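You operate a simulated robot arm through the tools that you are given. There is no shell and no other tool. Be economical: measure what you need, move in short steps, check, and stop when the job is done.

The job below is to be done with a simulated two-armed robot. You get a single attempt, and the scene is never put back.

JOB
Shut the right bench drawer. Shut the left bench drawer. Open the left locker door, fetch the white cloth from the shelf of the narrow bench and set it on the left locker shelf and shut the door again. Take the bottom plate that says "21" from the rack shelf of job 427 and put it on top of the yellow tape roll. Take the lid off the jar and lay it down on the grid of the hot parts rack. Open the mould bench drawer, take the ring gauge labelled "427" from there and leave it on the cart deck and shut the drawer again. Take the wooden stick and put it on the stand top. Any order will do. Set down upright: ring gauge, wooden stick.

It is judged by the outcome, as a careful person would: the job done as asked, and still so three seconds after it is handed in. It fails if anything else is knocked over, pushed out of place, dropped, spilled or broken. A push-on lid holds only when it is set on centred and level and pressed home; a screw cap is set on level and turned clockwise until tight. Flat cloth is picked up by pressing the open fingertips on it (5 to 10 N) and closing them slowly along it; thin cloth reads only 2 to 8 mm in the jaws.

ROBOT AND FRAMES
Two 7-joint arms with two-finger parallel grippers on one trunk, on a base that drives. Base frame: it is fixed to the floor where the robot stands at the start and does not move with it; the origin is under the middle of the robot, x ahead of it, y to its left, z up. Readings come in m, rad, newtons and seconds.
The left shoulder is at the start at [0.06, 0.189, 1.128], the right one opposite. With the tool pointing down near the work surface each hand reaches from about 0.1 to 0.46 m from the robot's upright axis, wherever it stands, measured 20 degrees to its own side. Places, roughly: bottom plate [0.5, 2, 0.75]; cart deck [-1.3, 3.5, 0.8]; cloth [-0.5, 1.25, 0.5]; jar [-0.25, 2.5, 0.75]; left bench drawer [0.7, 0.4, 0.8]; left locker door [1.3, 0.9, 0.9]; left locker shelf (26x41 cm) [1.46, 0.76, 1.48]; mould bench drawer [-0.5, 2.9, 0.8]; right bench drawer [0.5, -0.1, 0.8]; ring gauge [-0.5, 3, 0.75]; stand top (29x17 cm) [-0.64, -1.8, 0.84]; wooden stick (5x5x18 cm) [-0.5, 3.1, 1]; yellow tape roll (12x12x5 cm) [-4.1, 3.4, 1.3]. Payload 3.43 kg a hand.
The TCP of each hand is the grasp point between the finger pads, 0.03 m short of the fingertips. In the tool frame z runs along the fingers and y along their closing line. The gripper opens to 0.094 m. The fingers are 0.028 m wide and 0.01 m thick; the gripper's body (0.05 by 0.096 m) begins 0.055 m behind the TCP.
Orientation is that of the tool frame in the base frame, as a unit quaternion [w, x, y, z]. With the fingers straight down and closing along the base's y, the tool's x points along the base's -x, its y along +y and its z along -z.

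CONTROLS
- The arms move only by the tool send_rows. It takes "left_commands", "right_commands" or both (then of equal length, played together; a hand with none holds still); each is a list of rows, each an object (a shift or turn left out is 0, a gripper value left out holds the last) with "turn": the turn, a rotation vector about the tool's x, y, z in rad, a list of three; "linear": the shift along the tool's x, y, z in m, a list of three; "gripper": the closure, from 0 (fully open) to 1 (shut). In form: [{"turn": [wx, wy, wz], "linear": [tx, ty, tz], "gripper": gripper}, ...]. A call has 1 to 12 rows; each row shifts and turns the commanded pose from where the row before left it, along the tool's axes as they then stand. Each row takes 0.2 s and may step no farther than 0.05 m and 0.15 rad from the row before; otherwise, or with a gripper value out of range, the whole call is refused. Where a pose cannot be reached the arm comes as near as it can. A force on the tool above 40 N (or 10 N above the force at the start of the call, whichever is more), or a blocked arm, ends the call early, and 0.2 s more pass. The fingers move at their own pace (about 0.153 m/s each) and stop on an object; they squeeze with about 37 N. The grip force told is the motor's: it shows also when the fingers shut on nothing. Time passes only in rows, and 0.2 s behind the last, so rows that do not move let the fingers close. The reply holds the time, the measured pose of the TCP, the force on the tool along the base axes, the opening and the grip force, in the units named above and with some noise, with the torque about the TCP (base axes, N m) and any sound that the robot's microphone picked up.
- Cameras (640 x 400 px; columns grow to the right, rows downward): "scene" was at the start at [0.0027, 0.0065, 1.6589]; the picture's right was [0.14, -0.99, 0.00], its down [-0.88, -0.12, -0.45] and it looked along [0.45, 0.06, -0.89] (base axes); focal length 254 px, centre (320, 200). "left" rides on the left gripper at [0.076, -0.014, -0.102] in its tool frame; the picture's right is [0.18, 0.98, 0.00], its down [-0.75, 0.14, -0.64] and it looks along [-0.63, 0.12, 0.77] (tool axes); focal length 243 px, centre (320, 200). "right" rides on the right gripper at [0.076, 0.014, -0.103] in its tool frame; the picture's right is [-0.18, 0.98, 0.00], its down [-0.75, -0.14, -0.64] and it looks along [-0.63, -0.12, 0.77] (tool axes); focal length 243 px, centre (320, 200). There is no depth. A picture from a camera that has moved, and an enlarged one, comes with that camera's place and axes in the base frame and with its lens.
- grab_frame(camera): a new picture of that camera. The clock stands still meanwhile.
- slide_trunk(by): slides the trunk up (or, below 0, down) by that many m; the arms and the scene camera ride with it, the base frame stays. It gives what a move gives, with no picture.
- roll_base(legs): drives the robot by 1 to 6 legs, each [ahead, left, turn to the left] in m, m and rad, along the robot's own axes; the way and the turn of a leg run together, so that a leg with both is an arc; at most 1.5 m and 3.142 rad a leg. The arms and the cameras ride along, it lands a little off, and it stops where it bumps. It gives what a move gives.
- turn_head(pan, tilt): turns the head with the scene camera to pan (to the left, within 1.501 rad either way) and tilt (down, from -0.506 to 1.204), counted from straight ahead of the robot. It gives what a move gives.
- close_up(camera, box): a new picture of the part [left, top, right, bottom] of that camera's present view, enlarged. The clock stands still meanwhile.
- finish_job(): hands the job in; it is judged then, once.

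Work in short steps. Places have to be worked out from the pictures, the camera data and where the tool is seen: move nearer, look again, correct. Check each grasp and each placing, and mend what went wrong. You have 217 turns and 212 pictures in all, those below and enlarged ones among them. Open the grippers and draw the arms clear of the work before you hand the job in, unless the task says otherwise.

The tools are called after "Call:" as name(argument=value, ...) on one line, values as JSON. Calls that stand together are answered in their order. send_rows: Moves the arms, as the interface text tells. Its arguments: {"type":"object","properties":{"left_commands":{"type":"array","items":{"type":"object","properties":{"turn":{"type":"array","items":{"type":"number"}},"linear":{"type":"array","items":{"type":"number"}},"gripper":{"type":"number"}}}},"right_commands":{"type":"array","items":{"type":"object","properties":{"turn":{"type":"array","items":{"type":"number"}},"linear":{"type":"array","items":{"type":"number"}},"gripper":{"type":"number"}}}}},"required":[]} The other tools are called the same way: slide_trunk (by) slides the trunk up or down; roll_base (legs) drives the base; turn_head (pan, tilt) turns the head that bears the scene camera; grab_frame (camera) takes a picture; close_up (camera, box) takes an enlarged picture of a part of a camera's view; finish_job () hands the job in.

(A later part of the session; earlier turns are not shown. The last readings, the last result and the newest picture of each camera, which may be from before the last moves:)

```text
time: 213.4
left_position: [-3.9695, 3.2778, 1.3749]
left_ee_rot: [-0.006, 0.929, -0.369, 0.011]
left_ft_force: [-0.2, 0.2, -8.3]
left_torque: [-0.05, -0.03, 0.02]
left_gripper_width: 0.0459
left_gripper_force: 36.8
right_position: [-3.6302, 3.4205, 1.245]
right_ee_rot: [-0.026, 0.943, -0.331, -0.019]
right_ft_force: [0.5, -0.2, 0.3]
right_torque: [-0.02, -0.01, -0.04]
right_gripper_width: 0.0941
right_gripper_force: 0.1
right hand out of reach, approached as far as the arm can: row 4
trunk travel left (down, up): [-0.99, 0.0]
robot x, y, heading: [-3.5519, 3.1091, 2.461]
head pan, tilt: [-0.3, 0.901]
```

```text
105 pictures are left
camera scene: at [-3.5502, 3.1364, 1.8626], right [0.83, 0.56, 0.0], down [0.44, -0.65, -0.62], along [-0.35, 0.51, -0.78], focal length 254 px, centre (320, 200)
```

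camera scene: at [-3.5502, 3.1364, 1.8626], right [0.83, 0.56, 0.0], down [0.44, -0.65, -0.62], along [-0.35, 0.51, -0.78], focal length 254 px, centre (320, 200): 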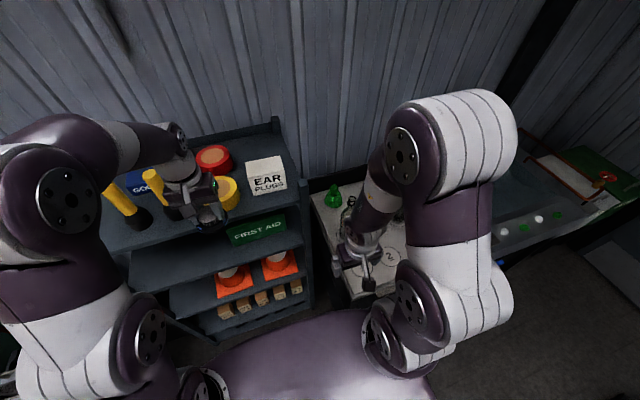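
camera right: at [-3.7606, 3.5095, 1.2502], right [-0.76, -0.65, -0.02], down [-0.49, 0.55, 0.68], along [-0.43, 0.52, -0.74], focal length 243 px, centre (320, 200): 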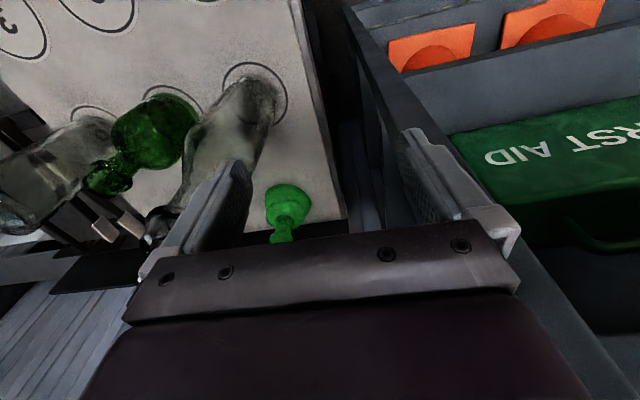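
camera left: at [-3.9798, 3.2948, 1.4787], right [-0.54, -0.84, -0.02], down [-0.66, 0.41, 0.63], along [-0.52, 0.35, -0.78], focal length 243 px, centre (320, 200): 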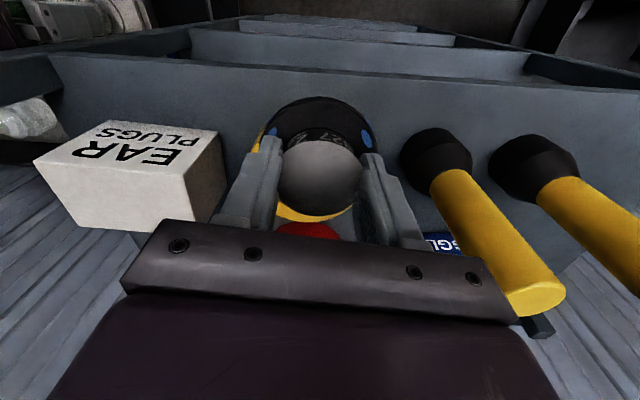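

Now clear. Refined roll centre ≈(-4.076, 3.375): 14 cm ahead and ~8 mm right of the plate. I drive that.

Call:
roll_base(legs=[[0.142, -0.009, 0]])

Call:
turn_head(pan=0.2, tilt=0.8)

Call:
grab_frame(camera="left")

Call:
close_up(camera="scene", box=[230, 120, 410, 250])

```text
time: 214.7
left_position: [-4.0734, 3.3689, 1.376]
left_ee_rot: [-0.005, 0.93, -0.367, 0.01]
left_ft_force: [-0.1, 0.5, -7.4]
left_torque: [-0.04, -0.02, -0.05]
left_gripper_width: 0.046
left_gripper_force: 37.1
right_position: [-3.7343, 3.5132, 1.2453]
right_ee_rot: [-0.026, 0.943, -0.33, -0.02]
right_ft_force: [-0.7, 0.1, 0.5]
right_torque: [-0.02, 0.0, -0.05]
right_gripper_width: 0.0941
right_gripper_force: 0.0
trunk travel left (down, up): [-0.99, 0.0]
robot x, y, heading: [-3.6585, 3.2037, 2.468]
head pan, tilt: [-0.3, 0.901]
```

```text
time: 215.6
left_position: [-4.0758, 3.3705, 1.3744]
left_ee_rot: [-0.006, 0.93, -0.367, 0.011]
left_ft_force: [0.0, -0.4, -7.7]
left_torque: [-0.02, -0.04, -0.02]
left_gripper_width: 0.0462
left_gripper_force: 37.1
right_position: [-3.7374, 3.5129, 1.2457]
right_ee_rot: [-0.025, 0.943, -0.33, -0.019]
right_ft_force: [-0.4, 0.1, 0.6]
right_torque: [-0.01, -0.02, 0.0]
right_gripper_width: 0.0941
right_gripper_force: 0.0
trunk travel left (down, up): [-0.99, 0.0]
robot x, y, heading: [-3.6605, 3.2102, 2.469]
head pan, tilt: [0.201, 0.799]
```

```text
104 pictures are left
camera left: at [-4.0117, 3.3271, 1.4777], right [-0.54, -0.84, -0.02], down [-0.66, 0.41, 0.63], along [-0.52, 0.35, -0.78], focal length 243 px, centre (320, 200)
```

left: 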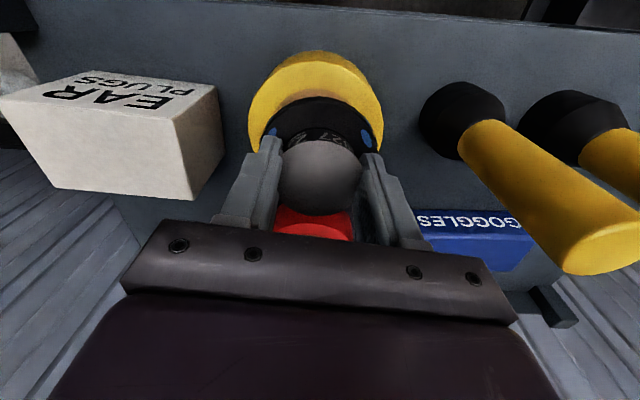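

```text
3.08 times, centred on (320, 185) of scene
camera zoom: at [-3.6857, 3.2035, 1.8705], right [0.46, 0.89, 0.0], down [0.64, -0.33, -0.7], along [-0.62, 0.32, -0.72], focal length 783 px, centre (320, 246)
```

zoom: 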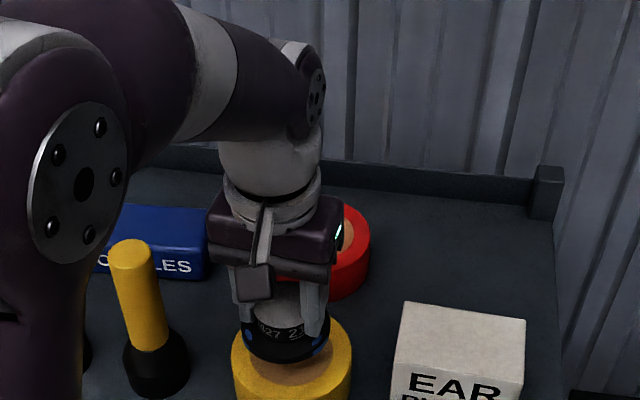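

The plate is within ~1 cm of the roll's centre. I nudge 7 mm forward and lower gently.

Call:
send_rows(left_commands=[{"linear": [-0.007, -0.003, 0.006]}, {"linear": [0, 0, 0.008]}, {"linear": [0, 0, 0.008]}])

Call:
grab_frame(camera="left")

Call:
close_up(camera="scene", box=[230, 150, 410, 280])

```text
time: 216.4
left_position: [-4.0768, 3.3755, 1.3516]
left_ee_rot: [-0.007, 0.93, -0.368, 0.01]
left_ft_force: [-0.1, -1.0, -7.2]
left_torque: [-0.06, -0.02, -0.03]
left_gripper_width: 0.0458
left_gripper_force: 37.0
right_position: [-3.7369, 3.513, 1.2465]
right_ee_rot: [-0.026, 0.943, -0.33, -0.02]
right_ft_force: [0.3, 0.6, 0.4]
right_torque: [0.03, -0.01, 0.01]
right_gripper_width: 0.0939
right_gripper_force: 0.1
trunk travel left (down, up): [-0.99, 0.0]
robot x, y, heading: [-3.6602, 3.2046, 2.467]
head pan, tilt: [0.201, 0.799]
```

```text
102 pictures are left
camera left: at [-4.0132, 3.3332, 1.4557], right [-0.54, -0.84, -0.02], down [-0.66, 0.41, 0.63], along [-0.52, 0.35, -0.78], focal length 243 px, centre (320, 200)
```

left: 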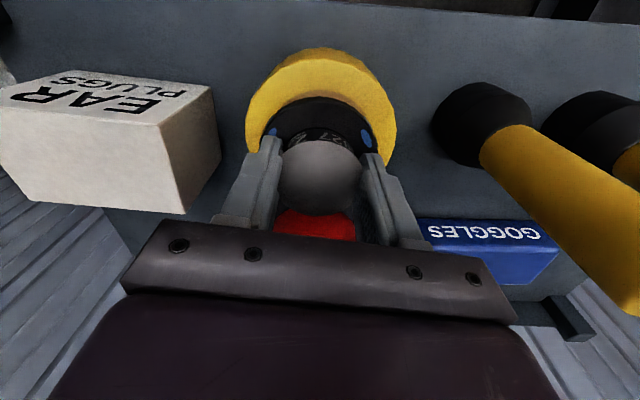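

```text
3.08 times, centred on (320, 215) of scene
camera zoom: at [-3.6842, 3.2025, 1.8706], right [0.46, 0.89, 0.0], down [0.64, -0.33, -0.7], along [-0.62, 0.32, -0.72], focal length 783 px, centre (320, 154)
```

zoom: 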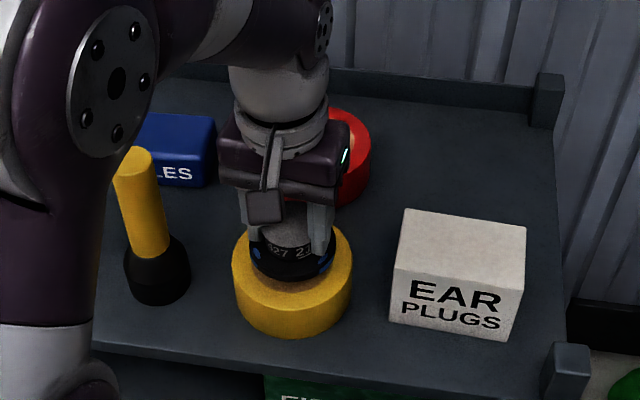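

Looks centred. I continue down slowly until contact.

Call:
send_rows(left_commands=[{"linear": [0, 0, 0.005]}, {"linear": [0, 0, 0.005]}, {"linear": [0, 0, 0.004]}])

```text
time: 217.2
left_position: [-4.0755, 3.375, 1.3383]
left_ee_rot: [-0.008, 0.93, -0.368, 0.008]
left_ft_force: [0.1, -0.3, -3.6]
left_torque: [-0.08, 0.11, -0.02]
left_gripper_width: 0.0457
left_gripper_force: 37.3
right_position: [-3.7367, 3.5131, 1.2452]
right_ee_rot: [-0.027, 0.943, -0.331, -0.02]
right_ft_force: [-0.1, -0.5, 0.7]
right_torque: [0.01, -0.03, 0.01]
right_gripper_width: 0.0943
right_gripper_force: 0.1
trunk travel left (down, up): [-0.99, 0.0]
robot x, y, heading: [-3.6603, 3.2028, 2.462]
head pan, tilt: [0.201, 0.799]
```

Contact is beginning (weight unloading). Another 2 mm, then release and rise.

Call:
send_rows(left_commands=[{"linear": [0, 0, 0.002]}, {"linear": [0, 0, 0], "gripper": 0.45}, {"gripper": 0.3}, {"gripper": 0.1}, {"gripper": 0}, {"linear": [0, 0, -0.01]}, {"linear": [0, 0, -0.02]}, {"linear": [0, 0, -0.02]}])

Call:
grab_frame(camera="left")

Call:
close_up(camera="scene", box=[230, 150, 410, 280])

```text
time: 219.0
left_position: [-4.0727, 3.3708, 1.3749]
left_ee_rot: [-0.006, 0.93, -0.367, 0.01]
left_ft_force: [0.6, 0.2, 0.4]
left_torque: [0.0, -0.02, 0.0]
left_gripper_width: 0.0938
left_gripper_force: 0.1
left hand out of reach, approached as far as the arm can: row 8
right_position: [-3.7359, 3.5139, 1.2454]
right_ee_rot: [-0.027, 0.943, -0.33, -0.019]
right_ft_force: [0.0, 0.8, 0.0]
right_torque: [0.0, 0.0, -0.01]
right_gripper_width: 0.094
right_gripper_force: 0.0
trunk travel left (down, up): [-0.99, 0.0]
robot x, y, heading: [-3.6583, 3.2025, 2.471]
head pan, tilt: [0.201, 0.799]
```

```text
100 pictures are left
camera left: at [-4.0095, 3.3294, 1.4777], right [-0.54, -0.84, -0.02], down [-0.66, 0.41, 0.63], along [-0.52, 0.35, -0.78], focal length 243 px, centre (320, 200)
```

left: 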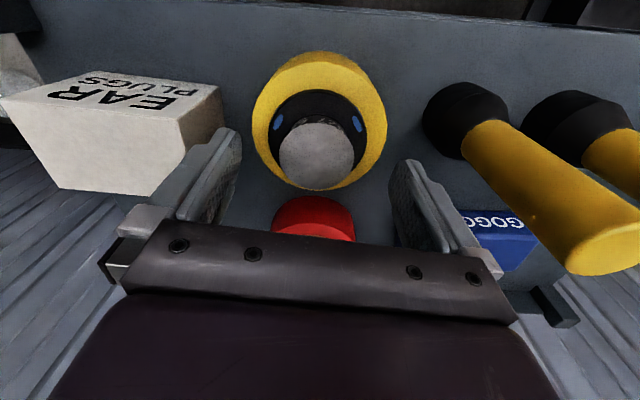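

```text
3.08 times, centred on (320, 215) of scene
camera zoom: at [-3.6838, 3.2031, 1.8706], right [0.46, 0.89, 0.0], down [0.64, -0.33, -0.7], along [-0.62, 0.32, -0.72], focal length 783 px, centre (320, 154)
```

zoom: 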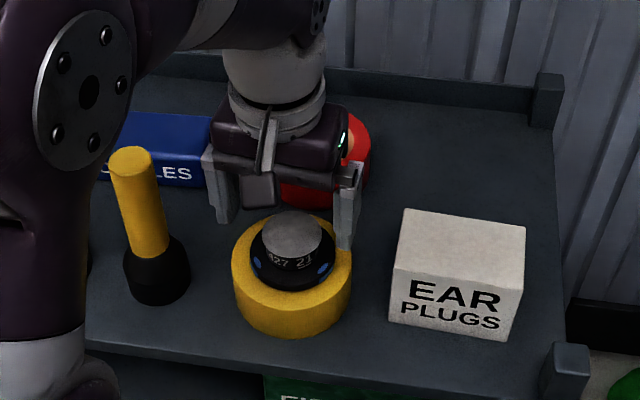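

Plate 21 sits centred on the yellow tape roll. I back away and turn to face the mould-bench side.

Call:
roll_base(legs=[[-0.6, 0, 0], [0, 0, -1.556], [0.5, -1.0, 0]])

Call:
turn_head(pan=-0.6, tilt=0.4)

Call:
grab_frame(camera="scene")

```text
time: 231.4
left_position: [-1.944, 3.0619, 1.3755]
left_ee_rot: [-0.003, -0.413, 0.911, -0.011]
left_ft_force: [-0.3, 0.2, 0.3]
left_torque: [0.05, -0.01, 0.01]
left_gripper_width: 0.0941
left_gripper_force: 0.0
right_position: [-1.7903, 2.7293, 1.246]
right_ee_rot: [0.034, -0.447, 0.894, -0.004]
right_ft_force: [-0.2, -0.5, 0.1]
right_torque: [0.02, -0.03, 0.01]
right_gripper_width: 0.0937
right_gripper_force: 0.0
trunk travel left (down, up): [-0.99, 0.0]
robot x, y, heading: [-2.0954, 2.6453, 0.933]
head pan, tilt: [0.201, 0.799]
```

```text
time: 232.6
left_position: [-1.9434, 3.0605, 1.3753]
left_ee_rot: [-0.002, -0.413, 0.911, -0.012]
left_ft_force: [0.7, 0.7, -0.4]
left_torque: [0.04, -0.05, 0.0]
left_gripper_width: 0.0939
left_gripper_force: 0.0
right_position: [-1.791, 2.7282, 1.2454]
right_ee_rot: [0.034, -0.448, 0.894, -0.004]
right_ft_force: [0.1, -0.1, 0.0]
right_torque: [0.03, 0.0, -0.04]
right_gripper_width: 0.094
right_gripper_force: 0.1
trunk travel left (down, up): [-0.99, 0.0]
robot x, y, heading: [-2.0979, 2.6434, 0.933]
head pan, tilt: [-0.6, 0.4]
```

```text
98 pictures are left
camera scene: at [-2.0439, 2.6212, 1.9057], right [0.32, -0.95, 0.0], down [-0.37, -0.13, -0.92], along [0.87, 0.3, -0.39], focal length 254 px, centre (320, 200)
```

scene: 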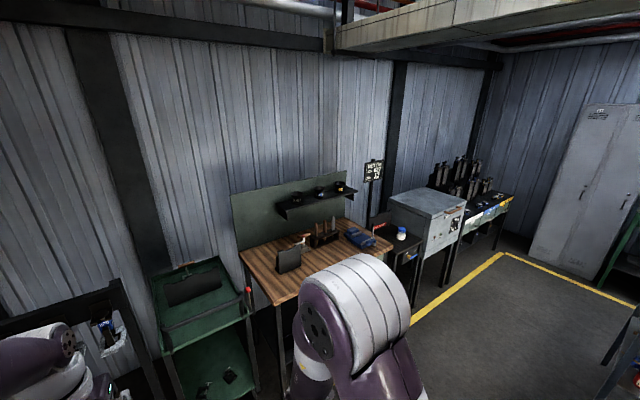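

I see the green cart and the wooden mould bench. I lower the trunk and approach in front of the bench.

Call:
slide_trunk(by=-0.19)

Call:
roll_base(legs=[[0.35, -0.85, -0.019]])

Call:
turn_head(pan=0.0, tilt=0.6)

Call:
grab_frame(camera="scene")

```text
time: 234.7
left_position: [-1.9431, 3.061, 1.1849]
left_ee_rot: [-0.003, -0.413, 0.911, -0.012]
left_ft_force: [-0.3, 0.5, 0.0]
left_torque: [0.0, 0.01, 0.0]
left_gripper_width: 0.0939
left_gripper_force: 0.0
right_position: [-1.79, 2.7296, 1.057]
right_ee_rot: [0.032, -0.448, 0.893, -0.004]
right_ft_force: [-0.8, 0.3, 1.2]
right_torque: [-0.03, -0.04, 0.03]
right_gripper_width: 0.0941
right_gripper_force: 0.1
trunk travel left (down, up): [-0.8, 0.19]
robot x, y, heading: [-2.0953, 2.6423, 0.93]
head pan, tilt: [-0.6, 0.4]
```

```text
time: 239.5
left_position: [-1.0411, 2.8171, 1.1839]
left_ee_rot: [-0.002, -0.403, 0.915, -0.011]
left_ft_force: [0.4, -0.8, -0.8]
left_torque: [-0.01, 0.02, -0.01]
left_gripper_width: 0.094
left_gripper_force: 0.0
right_position: [-0.8952, 2.4817, 1.0552]
right_ee_rot: [0.033, -0.439, 0.898, -0.005]
right_ft_force: [0.0, -0.4, -0.1]
right_torque: [0.04, 0.01, 0.01]
right_gripper_width: 0.0939
right_gripper_force: 0.0
trunk travel left (down, up): [-0.8, 0.19]
robot x, y, heading: [-1.2045, 2.4011, 0.906]
head pan, tilt: [-0.6, 0.4]
```

```text
time: 240.5
left_position: [-1.0399, 2.8157, 1.1848]
left_ee_rot: [-0.002, -0.402, 0.915, -0.011]
left_ft_force: [-0.1, 0.1, 0.1]
left_torque: [0.03, 0.02, 0.02]
left_gripper_width: 0.0945
left_gripper_force: 0.0
right_position: [-0.8951, 2.4813, 1.0562]
right_ee_rot: [0.033, -0.439, 0.898, -0.004]
right_ft_force: [-0.7, 0.1, -0.4]
right_torque: [0.01, 0.0, 0.02]
right_gripper_width: 0.094
right_gripper_force: 0.0
trunk travel left (down, up): [-0.8, 0.19]
robot x, y, heading: [-1.2028, 2.4, 0.913]
head pan, tilt: [0.0, 0.6]
```

```text
97 pictures are left
camera scene: at [-1.1842, 2.4207, 1.6975], right [0.79, -0.62, 0.0], down [-0.35, -0.45, -0.83], along [0.51, 0.65, -0.56], focal length 254 px, centre (320, 200)
```

scene: 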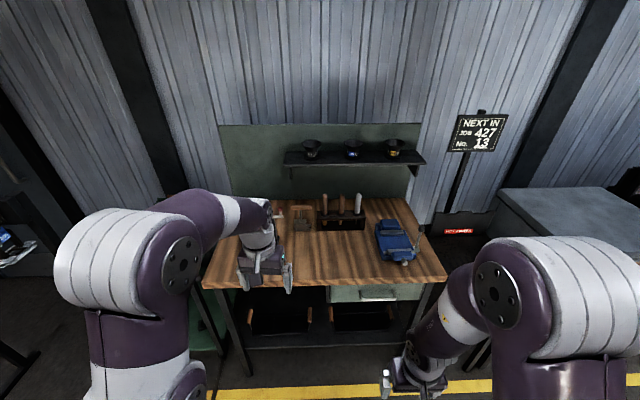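

I zoom on the bench top to identify the stick and drawer.

Call:
close_up(camera="scene", box=[260, 140, 460, 320])

```text
2.22 times, centred on (360, 230) of scene
camera zoom: at [-1.1842, 2.4207, 1.6975], right [0.79, -0.62, 0.0], down [-0.35, -0.45, -0.83], along [0.51, 0.65, -0.56], focal length 566 px, centre (231, 133)
```

zoom: 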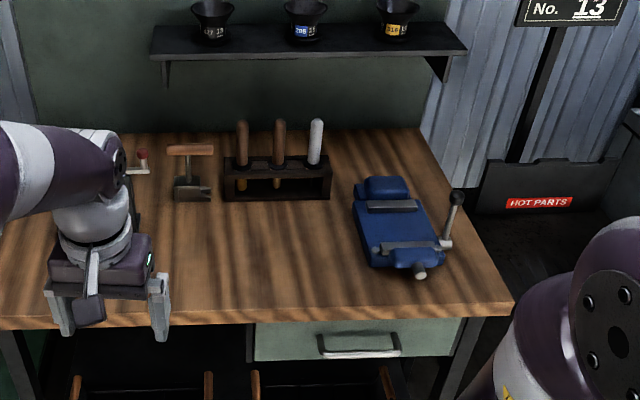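

Three sticks stand in a wooden holder; I move closer to inspect them.

Call:
roll_base(legs=[[0.28, -0.25, 0]])

Call:
grab_frame(camera="scene")

Call:
close_up(camera="scene", box=[230, 100, 350, 220])

```text
time: 242.9
left_position: [-0.6725, 2.8799, 1.1854]
left_ee_rot: [-0.003, -0.402, 0.916, -0.012]
left_ft_force: [-0.4, -0.4, 0.2]
left_torque: [0.0, -0.03, -0.01]
left_gripper_width: 0.0942
left_gripper_force: 0.1
right_position: [-0.5293, 2.5442, 1.0555]
right_ee_rot: [0.033, -0.437, 0.899, -0.004]
right_ft_force: [-0.3, 0.1, -0.8]
right_torque: [0.03, -0.01, 0.0]
right_gripper_width: 0.094
right_gripper_force: 0.0
trunk travel left (down, up): [-0.8, 0.19]
robot x, y, heading: [-0.8336, 2.4651, 0.908]
head pan, tilt: [0.0, 0.6]
```

```text
95 pictures are left
camera scene: at [-0.8176, 2.484, 1.6975], right [0.79, -0.62, 0.0], down [-0.35, -0.45, -0.83], along [0.51, 0.65, -0.56], focal length 254 px, centre (320, 200)
```

scene: 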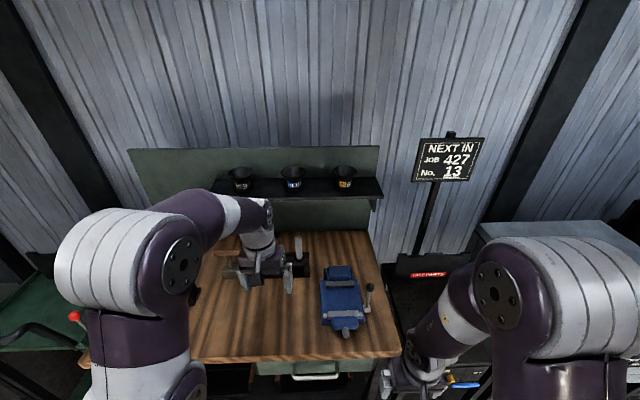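

```text
3.33 times, centred on (290, 160) of scene
camera zoom: at [-0.8176, 2.484, 1.6975], right [0.79, -0.62, 0.0], down [-0.35, -0.45, -0.83], along [0.51, 0.65, -0.56], focal length 848 px, centre (420, 333)
```

zoom: 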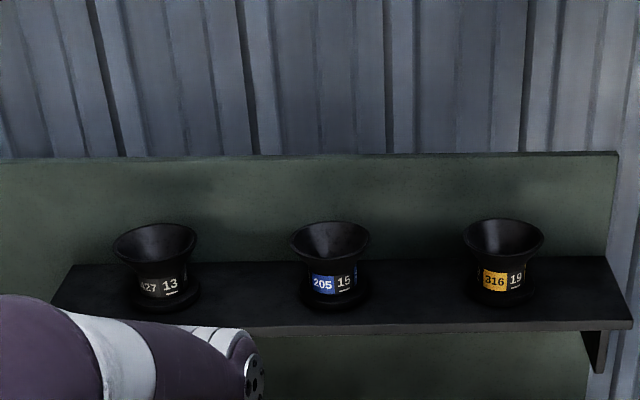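

The left arm hides the holder; I look through its own camera.

Call:
grab_frame(camera="left")

```text
93 pictures are left
camera left: at [-0.7139, 2.8161, 1.2877], right [-0.85, 0.53, -0.02], down [0.4, 0.67, 0.63], along [0.34, 0.53, -0.78], focal length 243 px, centre (320, 200)
```

left: 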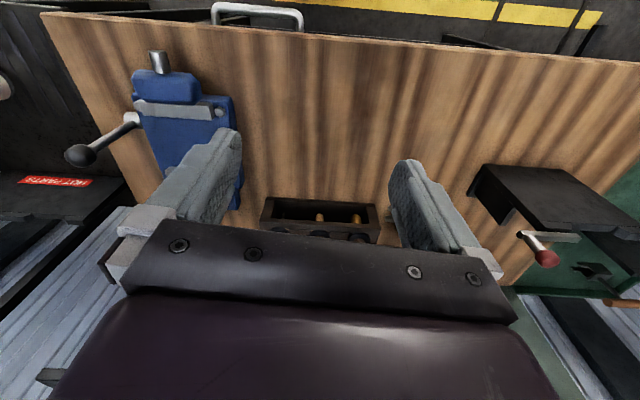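

I pull the left hand aside for a clear scene view.

Call:
send_rows(left_commands=[{"linear": [0.03, 0.035, 0]}, {"linear": [0.03, 0.035, 0]}, {"linear": [0.03, 0.035, 0]}, {"linear": [0.03, 0.035, 0]}, {"linear": [0, 0.04, 0]}])

Call:
close_up(camera="scene", box=[210, 210, 370, 310])

```text
time: 244.1
left_position: [-0.8874, 2.9148, 1.183]
left_ee_rot: [-0.002, -0.402, 0.916, -0.012]
left_ft_force: [-0.3, 0.2, -0.7]
left_torque: [-0.04, 0.0, -0.04]
left_gripper_width: 0.0939
left_gripper_force: 0.0
right_position: [-0.5278, 2.5466, 1.0548]
right_ee_rot: [0.033, -0.438, 0.898, -0.005]
right_ft_force: [-0.2, 0.4, 0.5]
right_torque: [-0.05, 0.04, 0.0]
right_gripper_width: 0.0939
right_gripper_force: 0.1
trunk travel left (down, up): [-0.8, 0.19]
robot x, y, heading: [-0.8334, 2.4631, 0.911]
head pan, tilt: [0.0, 0.6]
```

```text
4.00 times, centred on (290, 260) of scene
camera zoom: at [-0.8169, 2.4867, 1.6974], right [0.79, -0.62, 0.0], down [-0.35, -0.45, -0.82], along [0.51, 0.65, -0.57], focal length 1018 px, centre (440, -40)
```

zoom: 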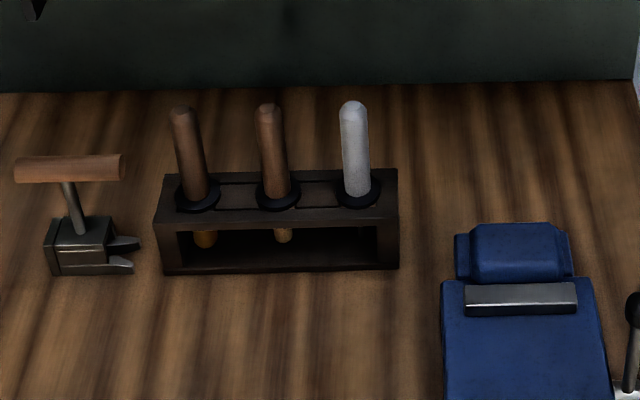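

I zoom further onto the lower ends of the sticks.

Call:
close_up(camera="scene", box=[245, 230, 315, 282])

Call:
close_up(camera="left", box=[60, 120, 320, 280])

```text
7.69 times, centred on (280, 256) of scene
camera zoom: at [-0.8169, 2.4867, 1.6974], right [0.79, -0.62, 0.0], down [-0.35, -0.45, -0.82], along [0.51, 0.65, -0.57], focal length 1957 px, centre (628, -231)
```

zoom: 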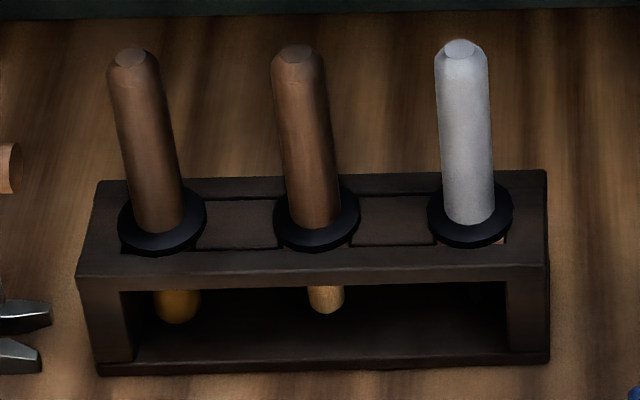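

```text
2.46 times, centred on (190, 200) of left
camera zoom: at [-0.928, 2.8515, 1.2862], right [-0.85, 0.53, -0.02], down [0.4, 0.67, 0.63], along [0.34, 0.53, -0.78], focal length 597 px, centre (640, 200)
```

zoom: 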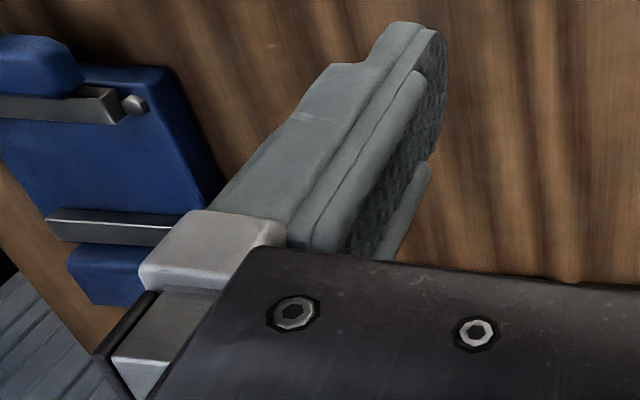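

Stick 2 (light wooden tip) is the wooden one and matches the given place. First the drawer: its handle (≈(-0.616, 2.766, 0.80)) lies under the bench-top edge, so I'll grip it from the front. I back off, lower the trunk, and swing the right hand forward.

Call:
roll_base(legs=[[-0.2, 0.1, 0]])

Call:
slide_trunk(by=-0.3)

Call:
send_rows(right_commands=[{"turn": [0, -0.113, 0], "linear": [-0.017, 0.01, -0.0065]}, {"turn": [0, -0.113, 0], "linear": [-0.0176, 0.01, -0.0045]}, {"turn": [0, -0.113, 0], "linear": [-0.018, 0.01, -0.0025]}, {"turn": [0, -0.113, 0], "linear": [-0.0182, 0.01, -0.0005]}, {"turn": [0, -0.113, 0], "linear": [-0.0181, 0.01, 0.0016]}, {"turn": [0, -0.113, 0], "linear": [-0.0178, 0.01, 0.0036]}, {"turn": [0, -0.113, 0], "linear": [-0.0173, 0.01, 0.0056]}, {"turn": [0, -0.113, 0], "linear": [-0.0166, 0.01, 0.0075]}, {"turn": [0, -0.113, 0], "linear": [-0.0156, 0.01, 0.0094]}, {"turn": [0, -0.113, 0], "linear": [-0.0145, 0.01, 0.011]}])

Call:
grab_frame(camera="scene")

```text
time: 245.8
left_position: [-1.0895, 2.8179, 1.1825]
left_ee_rot: [-0.002, -0.403, 0.915, -0.011]
left_ft_force: [-0.5, 0.0, -0.6]
left_torque: [-0.02, 0.02, -0.01]
left_gripper_width: 0.0942
left_gripper_force: 0.0
right_position: [-0.7304, 2.448, 1.0555]
right_ee_rot: [0.032, -0.439, 0.898, -0.004]
right_ft_force: [0.0, -0.1, -0.7]
right_torque: [0.01, 0.0, -0.01]
right_gripper_width: 0.094
right_gripper_force: 0.0
trunk travel left (down, up): [-0.8, 0.19]
robot x, y, heading: [-1.0378, 2.3676, 0.909]
head pan, tilt: [0.0, 0.6]
```

```text
time: 248.8
left_position: [-1.0897, 2.8165, 0.8829]
left_ee_rot: [-0.003, -0.403, 0.915, -0.012]
left_ft_force: [-0.1, -0.2, -0.2]
left_torque: [0.02, 0.06, 0.0]
left_gripper_width: 0.0943
left_gripper_force: 0.0
right_position: [-0.7319, 2.4472, 0.7558]
right_ee_rot: [0.033, -0.438, 0.898, -0.004]
right_ft_force: [0.0, -0.1, -0.6]
right_torque: [0.02, -0.02, 0.0]
right_gripper_width: 0.0938
right_gripper_force: 0.0
trunk travel left (down, up): [-0.5, 0.49]
robot x, y, heading: [-1.0396, 2.3663, 0.905]
head pan, tilt: [0.0, 0.6]
```

```text
time: 251.0
left_position: [-1.0894, 2.8169, 0.8834]
left_ee_rot: [-0.003, -0.403, 0.915, -0.012]
left_ft_force: [-0.2, -0.7, 0.5]
left_torque: [0.0, 0.01, 0.02]
left_gripper_width: 0.0943
left_gripper_force: 0.0
right_position: [-0.7059, 2.6203, 0.8021]
right_ee_rot: [0.465, -0.389, 0.771, 0.194]
right_ft_force: [0.2, 0.7, 0.7]
right_torque: [0.01, 0.01, -0.01]
right_gripper_width: 0.0942
right_gripper_force: 0.1
right hand out of reach, approached as far as the arm can: row 3, 4
trunk travel left (down, up): [-0.5, 0.49]
robot x, y, heading: [-1.0362, 2.3663, 0.908]
head pan, tilt: [0.0, 0.6]
```

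```text
89 pictures are left
camera scene: at [-1.0201, 2.3881, 1.3975], right [0.79, -0.62, 0.0], down [-0.35, -0.45, -0.82], along [0.51, 0.65, -0.57], focal length 254 px, centre (320, 200)
```

scene: 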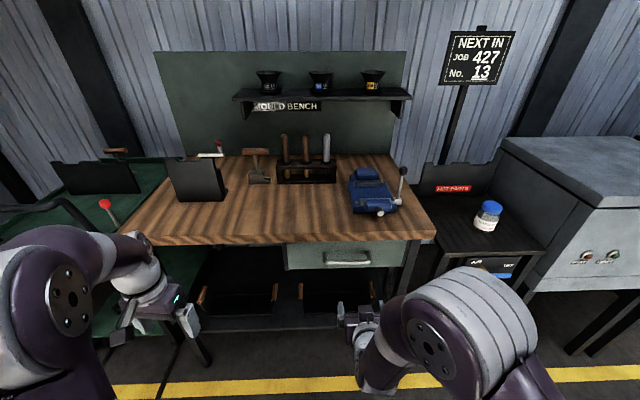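

Excellent view. Handle bar ≈(-0.618, 2.758, 0.80); the right hand is in front of it. I roll the wrist 90° so the fingers close vertically.

Call:
send_rows(right_commands=[{"turn": [0, 0, -0.143]}, {"turn": [0, 0, -0.143]}, {"turn": [0, 0, -0.143]}, {"turn": [0, 0, -0.143]}, {"turn": [0, 0, -0.143]}, {"turn": [0, 0, -0.143]}, {"turn": [0, 0, -0.143]}, {"turn": [0, 0, -0.143]}, {"turn": [0, 0, -0.143]}, {"turn": [0, 0, -0.143]}, {"turn": [0, 0, -0.141]}])

Call:
grab_frame(camera="right")

Call:
grab_frame(camera="scene")

```text
time: 253.4
left_position: [-1.0895, 2.8164, 0.884]
left_ee_rot: [-0.003, -0.402, 0.915, -0.012]
left_ft_force: [0.0, 0.2, -0.3]
left_torque: [0.0, 0.02, 0.0]
left_gripper_width: 0.094
left_gripper_force: 0.0
right_position: [-0.7047, 2.619, 0.8018]
right_ee_rot: [-0.465, 0.821, -0.269, 0.192]
right_ft_force: [0.2, 0.2, 0.9]
right_torque: [0.0, -0.01, -0.03]
right_gripper_width: 0.094
right_gripper_force: 0.2
trunk travel left (down, up): [-0.5, 0.49]
robot x, y, heading: [-1.043, 2.3674, 0.907]
head pan, tilt: [0.0, 0.6]
```

```text
88 pictures are left
camera right: at [-0.7064, 2.4992, 0.8453], right [-0.4, -0.3, -0.86], down [-0.91, 0.1, 0.39], along [-0.03, 0.95, -0.32], focal length 243 px, centre (320, 200)
```

right: 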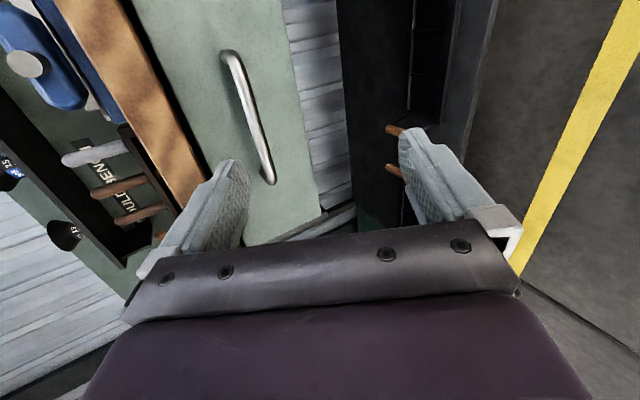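

```text
87 pictures are left
camera scene: at [-1.0202, 2.3877, 1.3975], right [0.79, -0.62, 0.0], down [-0.35, -0.45, -0.83], along [0.51, 0.65, -0.56], focal length 254 px, centre (320, 200)
```

scene: 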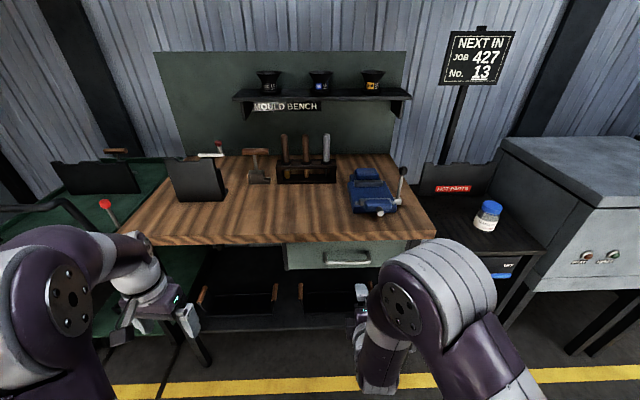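

Cross-checking gives the bar ~0.17 m ahead of the TCP at almost the same height. I advance 12 cm horizontally and look again.

Call:
send_rows(right_commands=[{"linear": [0, -0.0198, 0.0347]}, {"linear": [0, -0.0198, 0.0347]}, {"linear": [0, -0.0198, 0.0347]}])

Call:
grab_frame(camera="right")

Call:
close_up(camera="scene", box=[270, 220, 430, 320])

```text
time: 254.2
left_position: [-1.089, 2.8179, 0.8835]
left_ee_rot: [-0.003, -0.403, 0.915, -0.012]
left_ft_force: [-0.3, -0.4, 0.7]
left_torque: [-0.04, -0.02, 0.0]
left_gripper_width: 0.0939
left_gripper_force: 0.0
right_position: [-0.6306, 2.7147, 0.8]
right_ee_rot: [-0.465, 0.821, -0.27, 0.191]
right_ft_force: [0.5, 1.0, 0.0]
right_torque: [-0.01, 0.0, 0.01]
right_gripper_width: 0.094
right_gripper_force: 0.1
trunk travel left (down, up): [-0.5, 0.49]
robot x, y, heading: [-1.038, 2.3699, 0.911]
head pan, tilt: [0.0, 0.6]
```

```text
86 pictures are left
camera right: at [-0.6318, 2.5943, 0.8442], right [-0.41, -0.3, -0.86], down [-0.91, 0.1, 0.39], along [-0.03, 0.95, -0.32], focal length 243 px, centre (320, 200)
```

right: 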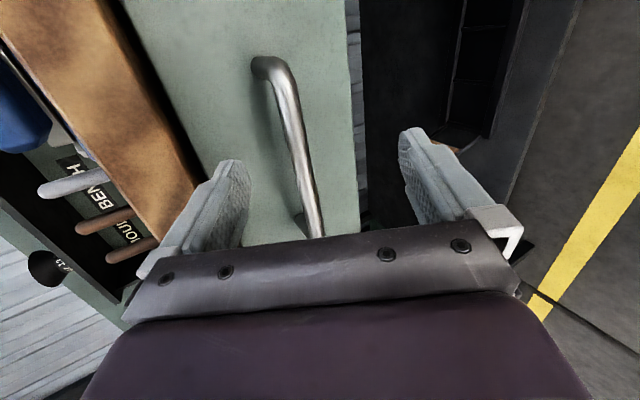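

```text
4.00 times, centred on (350, 270) of scene
camera zoom: at [-1.0195, 2.3885, 1.3975], right [0.79, -0.62, 0.0], down [-0.35, -0.45, -0.82], along [0.51, 0.65, -0.57], focal length 1018 px, centre (200, -80)
```

zoom: 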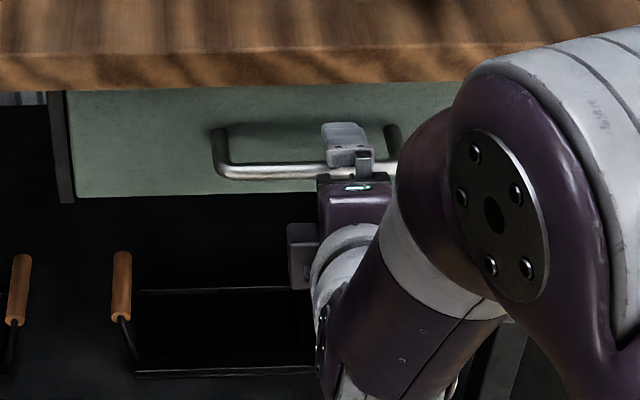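

The bar sits between the fingers about 5 cm ahead. I advance 44 mm along the tool axis, shift up 17 mm in the closing direction, and grip.

Call:
send_rows(right_commands=[{"linear": [-0.006, -0.0085, 0.022]}, {"linear": [-0.006, -0.0085, 0.022]}, {"linear": [0, 0, 0]}])

Call:
grab_frame(camera="right")

```text
time: 254.8
left_position: [-1.0921, 2.8157, 0.8844]
left_ee_rot: [-0.001, -0.402, 0.916, -0.011]
left_ft_force: [1.0, 1.1, -0.6]
left_torque: [-0.05, 0.02, 0.03]
left_gripper_width: 0.0941
left_gripper_force: 0.0
right_position: [-0.6148, 2.7473, 0.7992]
right_ee_rot: [-0.468, 0.819, -0.27, 0.192]
right_ft_force: [-17.5, -24.5, 14.1]
right_torque: [1.5, -0.85, 0.37]
right_gripper_width: 0.0927
right_gripper_force: 0.1
trunk travel left (down, up): [-0.5, 0.49]
robot x, y, heading: [-1.0395, 2.3631, 0.907]
head pan, tilt: [0.0, 0.6]
stopped in row 2 (right hand): the force on the tool passed its limit at 84 N (the readings are from after the stop); the commanded pose is now the measured one
```

```text
84 pictures are left
camera right: at [-0.6179, 2.6263, 0.8406], right [-0.4, -0.29, -0.87], down [-0.91, 0.1, 0.39], along [-0.03, 0.95, -0.31], focal length 243 px, centre (320, 200)
```

right: 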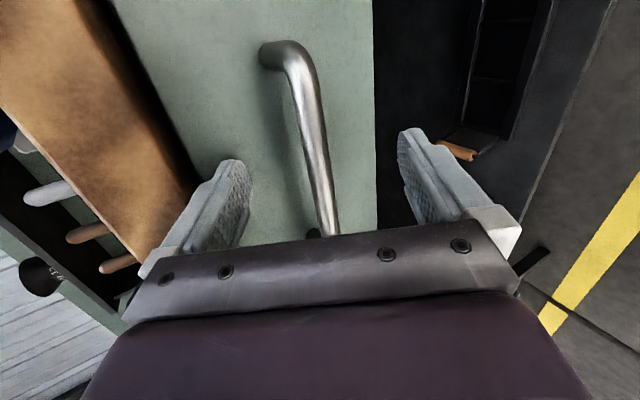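

The upper fingertip touches the drawer face; the bar is within the finger span. I ease back 3 mm and close.

Call:
send_rows(right_commands=[{"linear": [0, 0, -0.004]}, {"gripper": 0.5}, {"gripper": 0.8}, {"gripper": 1}, {"gripper": 1}])

Call:
grab_frame(camera="right")

```text
time: 256.0
left_position: [-1.0896, 2.8171, 0.8845]
left_ee_rot: [-0.004, -0.401, 0.916, -0.012]
left_ft_force: [0.8, -0.4, -0.6]
left_torque: [-0.01, 0.04, -0.03]
left_gripper_width: 0.0941
left_gripper_force: 0.0
right_position: [-0.6174, 2.7464, 0.7987]
right_ee_rot: [-0.466, 0.82, -0.272, 0.192]
right_ft_force: [0.0, 2.7, 6.2]
right_torque: [0.81, 0.94, -0.54]
right_gripper_width: 0.0141
right_gripper_force: 45.2
trunk travel left (down, up): [-0.5, 0.49]
robot x, y, heading: [-1.0355, 2.3661, 0.909]
head pan, tilt: [0.0, 0.6]
```

```text
83 pictures are left
camera right: at [-0.6187, 2.6258, 0.8416], right [-0.4, -0.29, -0.87], down [-0.91, 0.1, 0.39], along [-0.03, 0.95, -0.31], focal length 243 px, centre (320, 200)
```

right: 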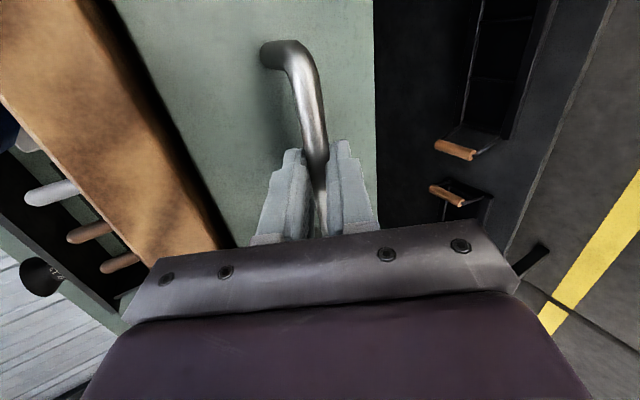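

Handle gripped (14 mm). I pull the drawer by backing the base.

Call:
roll_base(legs=[[-0.12, 0, 0]])

Call:
grab_frame(camera="scene")

```text
time: 257.2
left_position: [-1.164, 2.7183, 0.8852]
left_ee_rot: [-0.003, -0.401, 0.916, -0.009]
left_ft_force: [0.2, -0.5, 1.1]
left_torque: [0.0, -0.02, -0.02]
left_gripper_width: 0.0941
left_gripper_force: 0.0
right_position: [-0.6897, 2.6481, 0.7988]
right_ee_rot: [-0.467, 0.818, -0.274, 0.191]
right_ft_force: [21.1, -13.2, 13.5]
right_torque: [0.35, 0.17, -1.97]
right_gripper_width: 0.0142
right_gripper_force: 45.4
trunk travel left (down, up): [-0.5, 0.49]
robot x, y, heading: [-1.1128, 2.2683, 0.904]
head pan, tilt: [0.0, 0.6]
```

```text
82 pictures are left
camera scene: at [-1.0936, 2.2875, 1.3976], right [0.79, -0.62, 0.0], down [-0.35, -0.44, -0.83], along [0.51, 0.65, -0.56], focal length 254 px, centre (320, 200)
```

scene: 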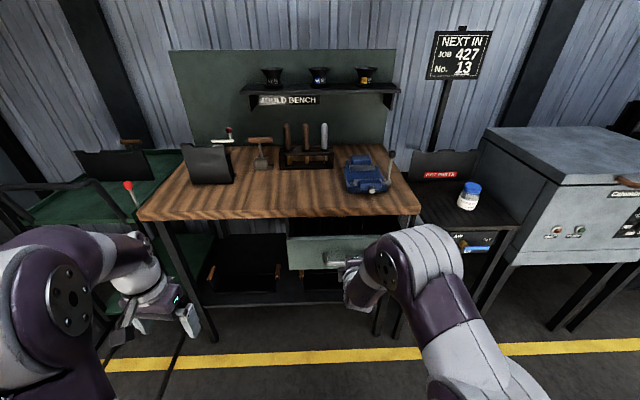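

Drawer is opening. Another 10 cm.

Call:
roll_base(legs=[[-0.11, 0, 0]])

Call:
turn_head(pan=-0.1, tilt=0.8)

Call:
grab_frame(camera="scene")

```text
time: 258.7
left_position: [-1.2309, 2.6336, 0.8838]
left_ee_rot: [-0.004, -0.4, 0.917, -0.012]
left_ft_force: [0.8, 0.9, -0.4]
left_torque: [0.01, 0.02, 0.0]
left_gripper_width: 0.0938
left_gripper_force: 0.0
right_position: [-0.7545, 2.5592, 0.7975]
right_ee_rot: [-0.467, 0.816, -0.281, 0.194]
right_ft_force: [2.6, -3.2, 0.8]
right_torque: [0.75, 1.0, -0.58]
right_gripper_width: 0.0135
right_gripper_force: 44.8
trunk travel left (down, up): [-0.5, 0.49]
robot x, y, heading: [-1.1796, 2.1852, 0.904]
head pan, tilt: [0.0, 0.6]
stopped in leg 1: the force on the tool passed its limit at 41 N (the readings are from after the stop); the commanded pose is now the measured one
```

```text
time: 259.5
left_position: [-1.2297, 2.6317, 0.8838]
left_ee_rot: [-0.003, -0.4, 0.916, -0.011]
left_ft_force: [-0.1, 0.0, 0.3]
left_torque: [0.02, -0.01, -0.02]
left_gripper_width: 0.0938
left_gripper_force: 0.0
right_position: [-0.7536, 2.5584, 0.7987]
right_ee_rot: [-0.467, 0.816, -0.28, 0.194]
right_ft_force: [6.0, -3.8, 2.4]
right_torque: [0.37, 0.55, -1.4]
right_gripper_width: 0.014
right_gripper_force: 44.8
trunk travel left (down, up): [-0.5, 0.49]
robot x, y, heading: [-1.1805, 2.1789, 0.903]
head pan, tilt: [-0.099, 0.799]
```

```text
81 pictures are left
camera scene: at [-1.161, 2.1915, 1.3807], right [0.72, -0.69, 0.0], down [-0.5, -0.52, -0.7], along [0.48, 0.5, -0.72], focal length 254 px, centre (320, 200)
```

scene: 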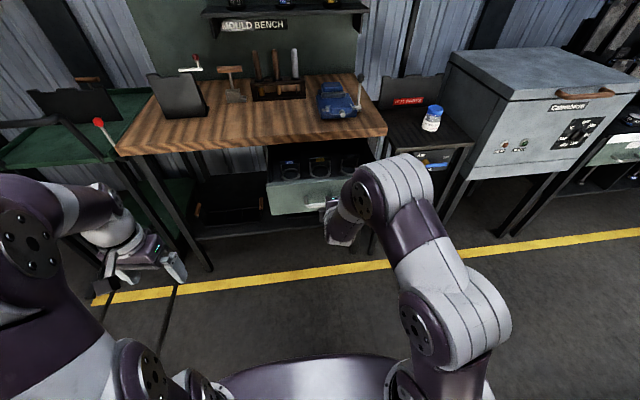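

Three ring gauges are visible in the drawer. I release the handle and zoom to read the labels.

Call:
send_rows(right_commands=[{"gripper": 0}, {"gripper": 0}, {"gripper": 0}])

Call:
roll_base(legs=[[-0.15, 0, 0]])

Call:
close_up(camera="scene", box=[240, 110, 400, 210])

```text
time: 260.3
left_position: [-1.2316, 2.6333, 0.8835]
left_ee_rot: [-0.002, -0.4, 0.917, -0.011]
left_ft_force: [0.0, -0.1, -0.9]
left_torque: [0.0, -0.01, 0.0]
left_gripper_width: 0.0939
left_gripper_force: 0.2
right_position: [-0.7563, 2.5599, 0.7985]
right_ee_rot: [-0.466, 0.817, -0.279, 0.194]
right_ft_force: [0.0, 0.2, -0.5]
right_torque: [-0.01, -0.06, -0.04]
right_gripper_width: 0.0935
right_gripper_force: 0.0
trunk travel left (down, up): [-0.5, 0.49]
robot x, y, heading: [-1.1798, 2.1807, 0.91]
head pan, tilt: [-0.099, 0.799]
```

```text
time: 261.6
left_position: [-1.3269, 2.5117, 0.8843]
left_ee_rot: [-0.001, -0.401, 0.916, -0.011]
left_ft_force: [-0.4, 0.3, 0.0]
left_torque: [0.03, -0.01, 0.0]
left_gripper_width: 0.094
left_gripper_force: 0.1
right_position: [-0.8507, 2.4404, 0.7998]
right_ee_rot: [-0.467, 0.817, -0.278, 0.194]
right_ft_force: [0.3, -0.4, 1.0]
right_torque: [0.0, 0.01, -0.02]
right_gripper_width: 0.0939
right_gripper_force: 0.0
trunk travel left (down, up): [-0.5, 0.49]
robot x, y, heading: [-1.2755, 2.0594, 0.904]
head pan, tilt: [-0.099, 0.799]
```

```text
4.00 times, centred on (320, 160) of scene
camera zoom: at [-1.2574, 2.0711, 1.3807], right [0.72, -0.69, 0.0], down [-0.5, -0.52, -0.7], along [0.48, 0.5, -0.72], focal length 1018 px, centre (320, 360)
```

zoom: 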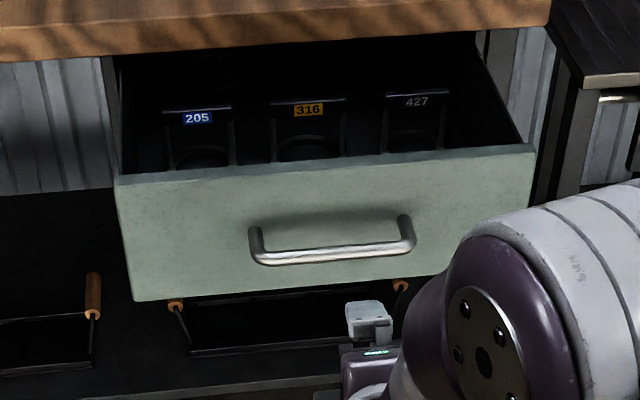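

Labels read 205, 316, 427 from left to right. I return the right hand to a tool-down pose and raise the trunk for picking from above.

Call:
send_rows(right_commands=[{"turn": [0, 0, 0.143]}, {"turn": [0, 0, 0.143]}, {"turn": [0, 0, 0.143]}, {"turn": [0, 0, 0.143]}, {"turn": [0, 0, 0.143]}, {"turn": [0, 0, 0.143]}, {"turn": [0, 0, 0.143]}, {"turn": [0, 0, 0.143]}, {"turn": [0, 0, 0.143]}, {"turn": [0, 0, 0.143]}, {"turn": [0, 0, 0.141]}])

Call:
send_rows(right_commands=[{"turn": [0, 0.113, 0], "linear": [0.0145, -0.005, -0.025]}, {"turn": [0, 0.113, 0], "linear": [0.0156, -0.005, -0.025]}, {"turn": [0, 0.113, 0], "linear": [0.0166, -0.005, -0.02]}, {"turn": [0, 0.113, 0], "linear": [0.0173, -0.005, -0.015]}, {"turn": [0, 0.113, 0], "linear": [0.0178, -0.005, -0.01]}, {"turn": [0, 0.113, 0], "linear": [0.0181, -0.005, -0.01]}, {"turn": [0, 0.113, 0], "linear": [0.0182, -0.005, -0.01]}, {"turn": [0, 0.113, 0], "linear": [0.018, -0.005, -0.01]}, {"turn": [0, 0.113, 0], "linear": [0.0176, -0.005, -0.01]}, {"turn": [0, 0.05, 0], "linear": [0.017, -0.005, -0.01]}])

Call:
slide_trunk(by=0.3)

Call:
roll_base(legs=[[0.28, -0.16, 0.01]])

Call:
turn_head(pan=0.0, tilt=1.0)

Call:
grab_frame(camera="scene")

```text
time: 264.1
left_position: [-1.3264, 2.5137, 0.8835]
left_ee_rot: [-0.002, -0.401, 0.916, -0.012]
left_ft_force: [0.3, 0.4, 0.3]
left_torque: [-0.01, -0.03, 0.01]
left_gripper_width: 0.0939
left_gripper_force: 0.0
right_position: [-0.8505, 2.4414, 0.7995]
right_ee_rot: [0.467, -0.38, 0.775, 0.193]
right_ft_force: [-0.4, -1.3, -0.5]
right_torque: [-0.02, 0.0, -0.03]
right_gripper_width: 0.094
right_gripper_force: 0.0
trunk travel left (down, up): [-0.5, 0.49]
robot x, y, heading: [-1.2779, 2.0643, 0.906]
head pan, tilt: [-0.099, 0.799]
```

```text
time: 266.2
left_position: [-1.3257, 2.5122, 0.8846]
left_ee_rot: [-0.003, -0.401, 0.916, -0.011]
left_ft_force: [0.1, 0.6, 0.9]
left_torque: [0.03, -0.03, -0.02]
left_gripper_width: 0.0939
left_gripper_force: 0.0
right_position: [-0.946, 2.2499, 0.7876]
right_ee_rot: [0.061, -0.423, 0.904, -0.016]
right_ft_force: [-0.3, -0.4, 0.1]
right_torque: [-0.01, -0.01, -0.03]
right_gripper_width: 0.0941
right_gripper_force: 0.1
right hand out of reach, approached as far as the arm can: row 6, 7, 9, 10
trunk travel left (down, up): [-0.5, 0.49]
robot x, y, heading: [-1.2714, 2.0625, 0.906]
head pan, tilt: [-0.099, 0.799]
```

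```text
time: 269.2
left_position: [-1.3257, 2.5135, 1.1831]
left_ee_rot: [-0.002, -0.401, 0.916, -0.011]
left_ft_force: [-0.1, 0.6, 1.0]
left_torque: [0.01, 0.03, -0.01]
left_gripper_width: 0.0937
left_gripper_force: 0.0
right_position: [-0.9464, 2.2492, 1.0894]
right_ee_rot: [0.062, -0.424, 0.903, -0.016]
right_ft_force: [-0.3, 0.3, 0.3]
right_torque: [0.0, -0.03, 0.01]
right_gripper_width: 0.0937
right_gripper_force: 0.1
trunk travel left (down, up): [-0.8, 0.19]
robot x, y, heading: [-1.2809, 2.0636, 0.905]
head pan, tilt: [-0.099, 0.799]
```

```text
time: 271.4
left_position: [-1.0316, 2.6349, 1.1851]
left_ee_rot: [-0.003, -0.406, 0.914, -0.012]
left_ft_force: [-1.3, 0.1, 0.3]
left_torque: [-0.01, 0.0, -0.01]
left_gripper_width: 0.0939
left_gripper_force: 0.1
right_position: [-0.6476, 2.3751, 1.0873]
right_ee_rot: [0.062, -0.429, 0.901, -0.014]
right_ft_force: [0.2, -1.0, 1.0]
right_torque: [0.04, 0.01, 0.01]
right_gripper_width: 0.0939
right_gripper_force: 0.0
trunk travel left (down, up): [-0.8, 0.19]
robot x, y, heading: [-0.9732, 2.1854, 0.913]
head pan, tilt: [-0.099, 0.799]
```

```text
time: 272.1
left_position: [-1.0308, 2.6361, 1.1833]
left_ee_rot: [-0.004, -0.406, 0.914, -0.011]
left_ft_force: [0.6, 0.1, 0.3]
left_torque: [0.0, -0.02, 0.0]
left_gripper_width: 0.0939
left_gripper_force: 0.0
right_position: [-0.6482, 2.3761, 1.0875]
right_ee_rot: [0.061, -0.429, 0.901, -0.016]
right_ft_force: [-0.2, -0.1, -0.1]
right_torque: [0.04, 0.01, -0.01]
right_gripper_width: 0.0939
right_gripper_force: 0.0
trunk travel left (down, up): [-0.8, 0.19]
robot x, y, heading: [-0.9751, 2.1833, 0.915]
head pan, tilt: [0.0, 1.0]
```

```text
79 pictures are left
camera scene: at [-0.9688, 2.1918, 1.6655], right [0.79, -0.61, 0.0], down [-0.51, -0.67, -0.54], along [0.33, 0.43, -0.84], focal length 254 px, centre (320, 200)
```

scene: 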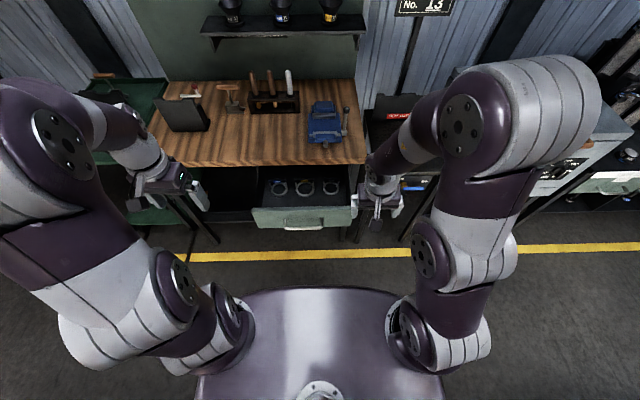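

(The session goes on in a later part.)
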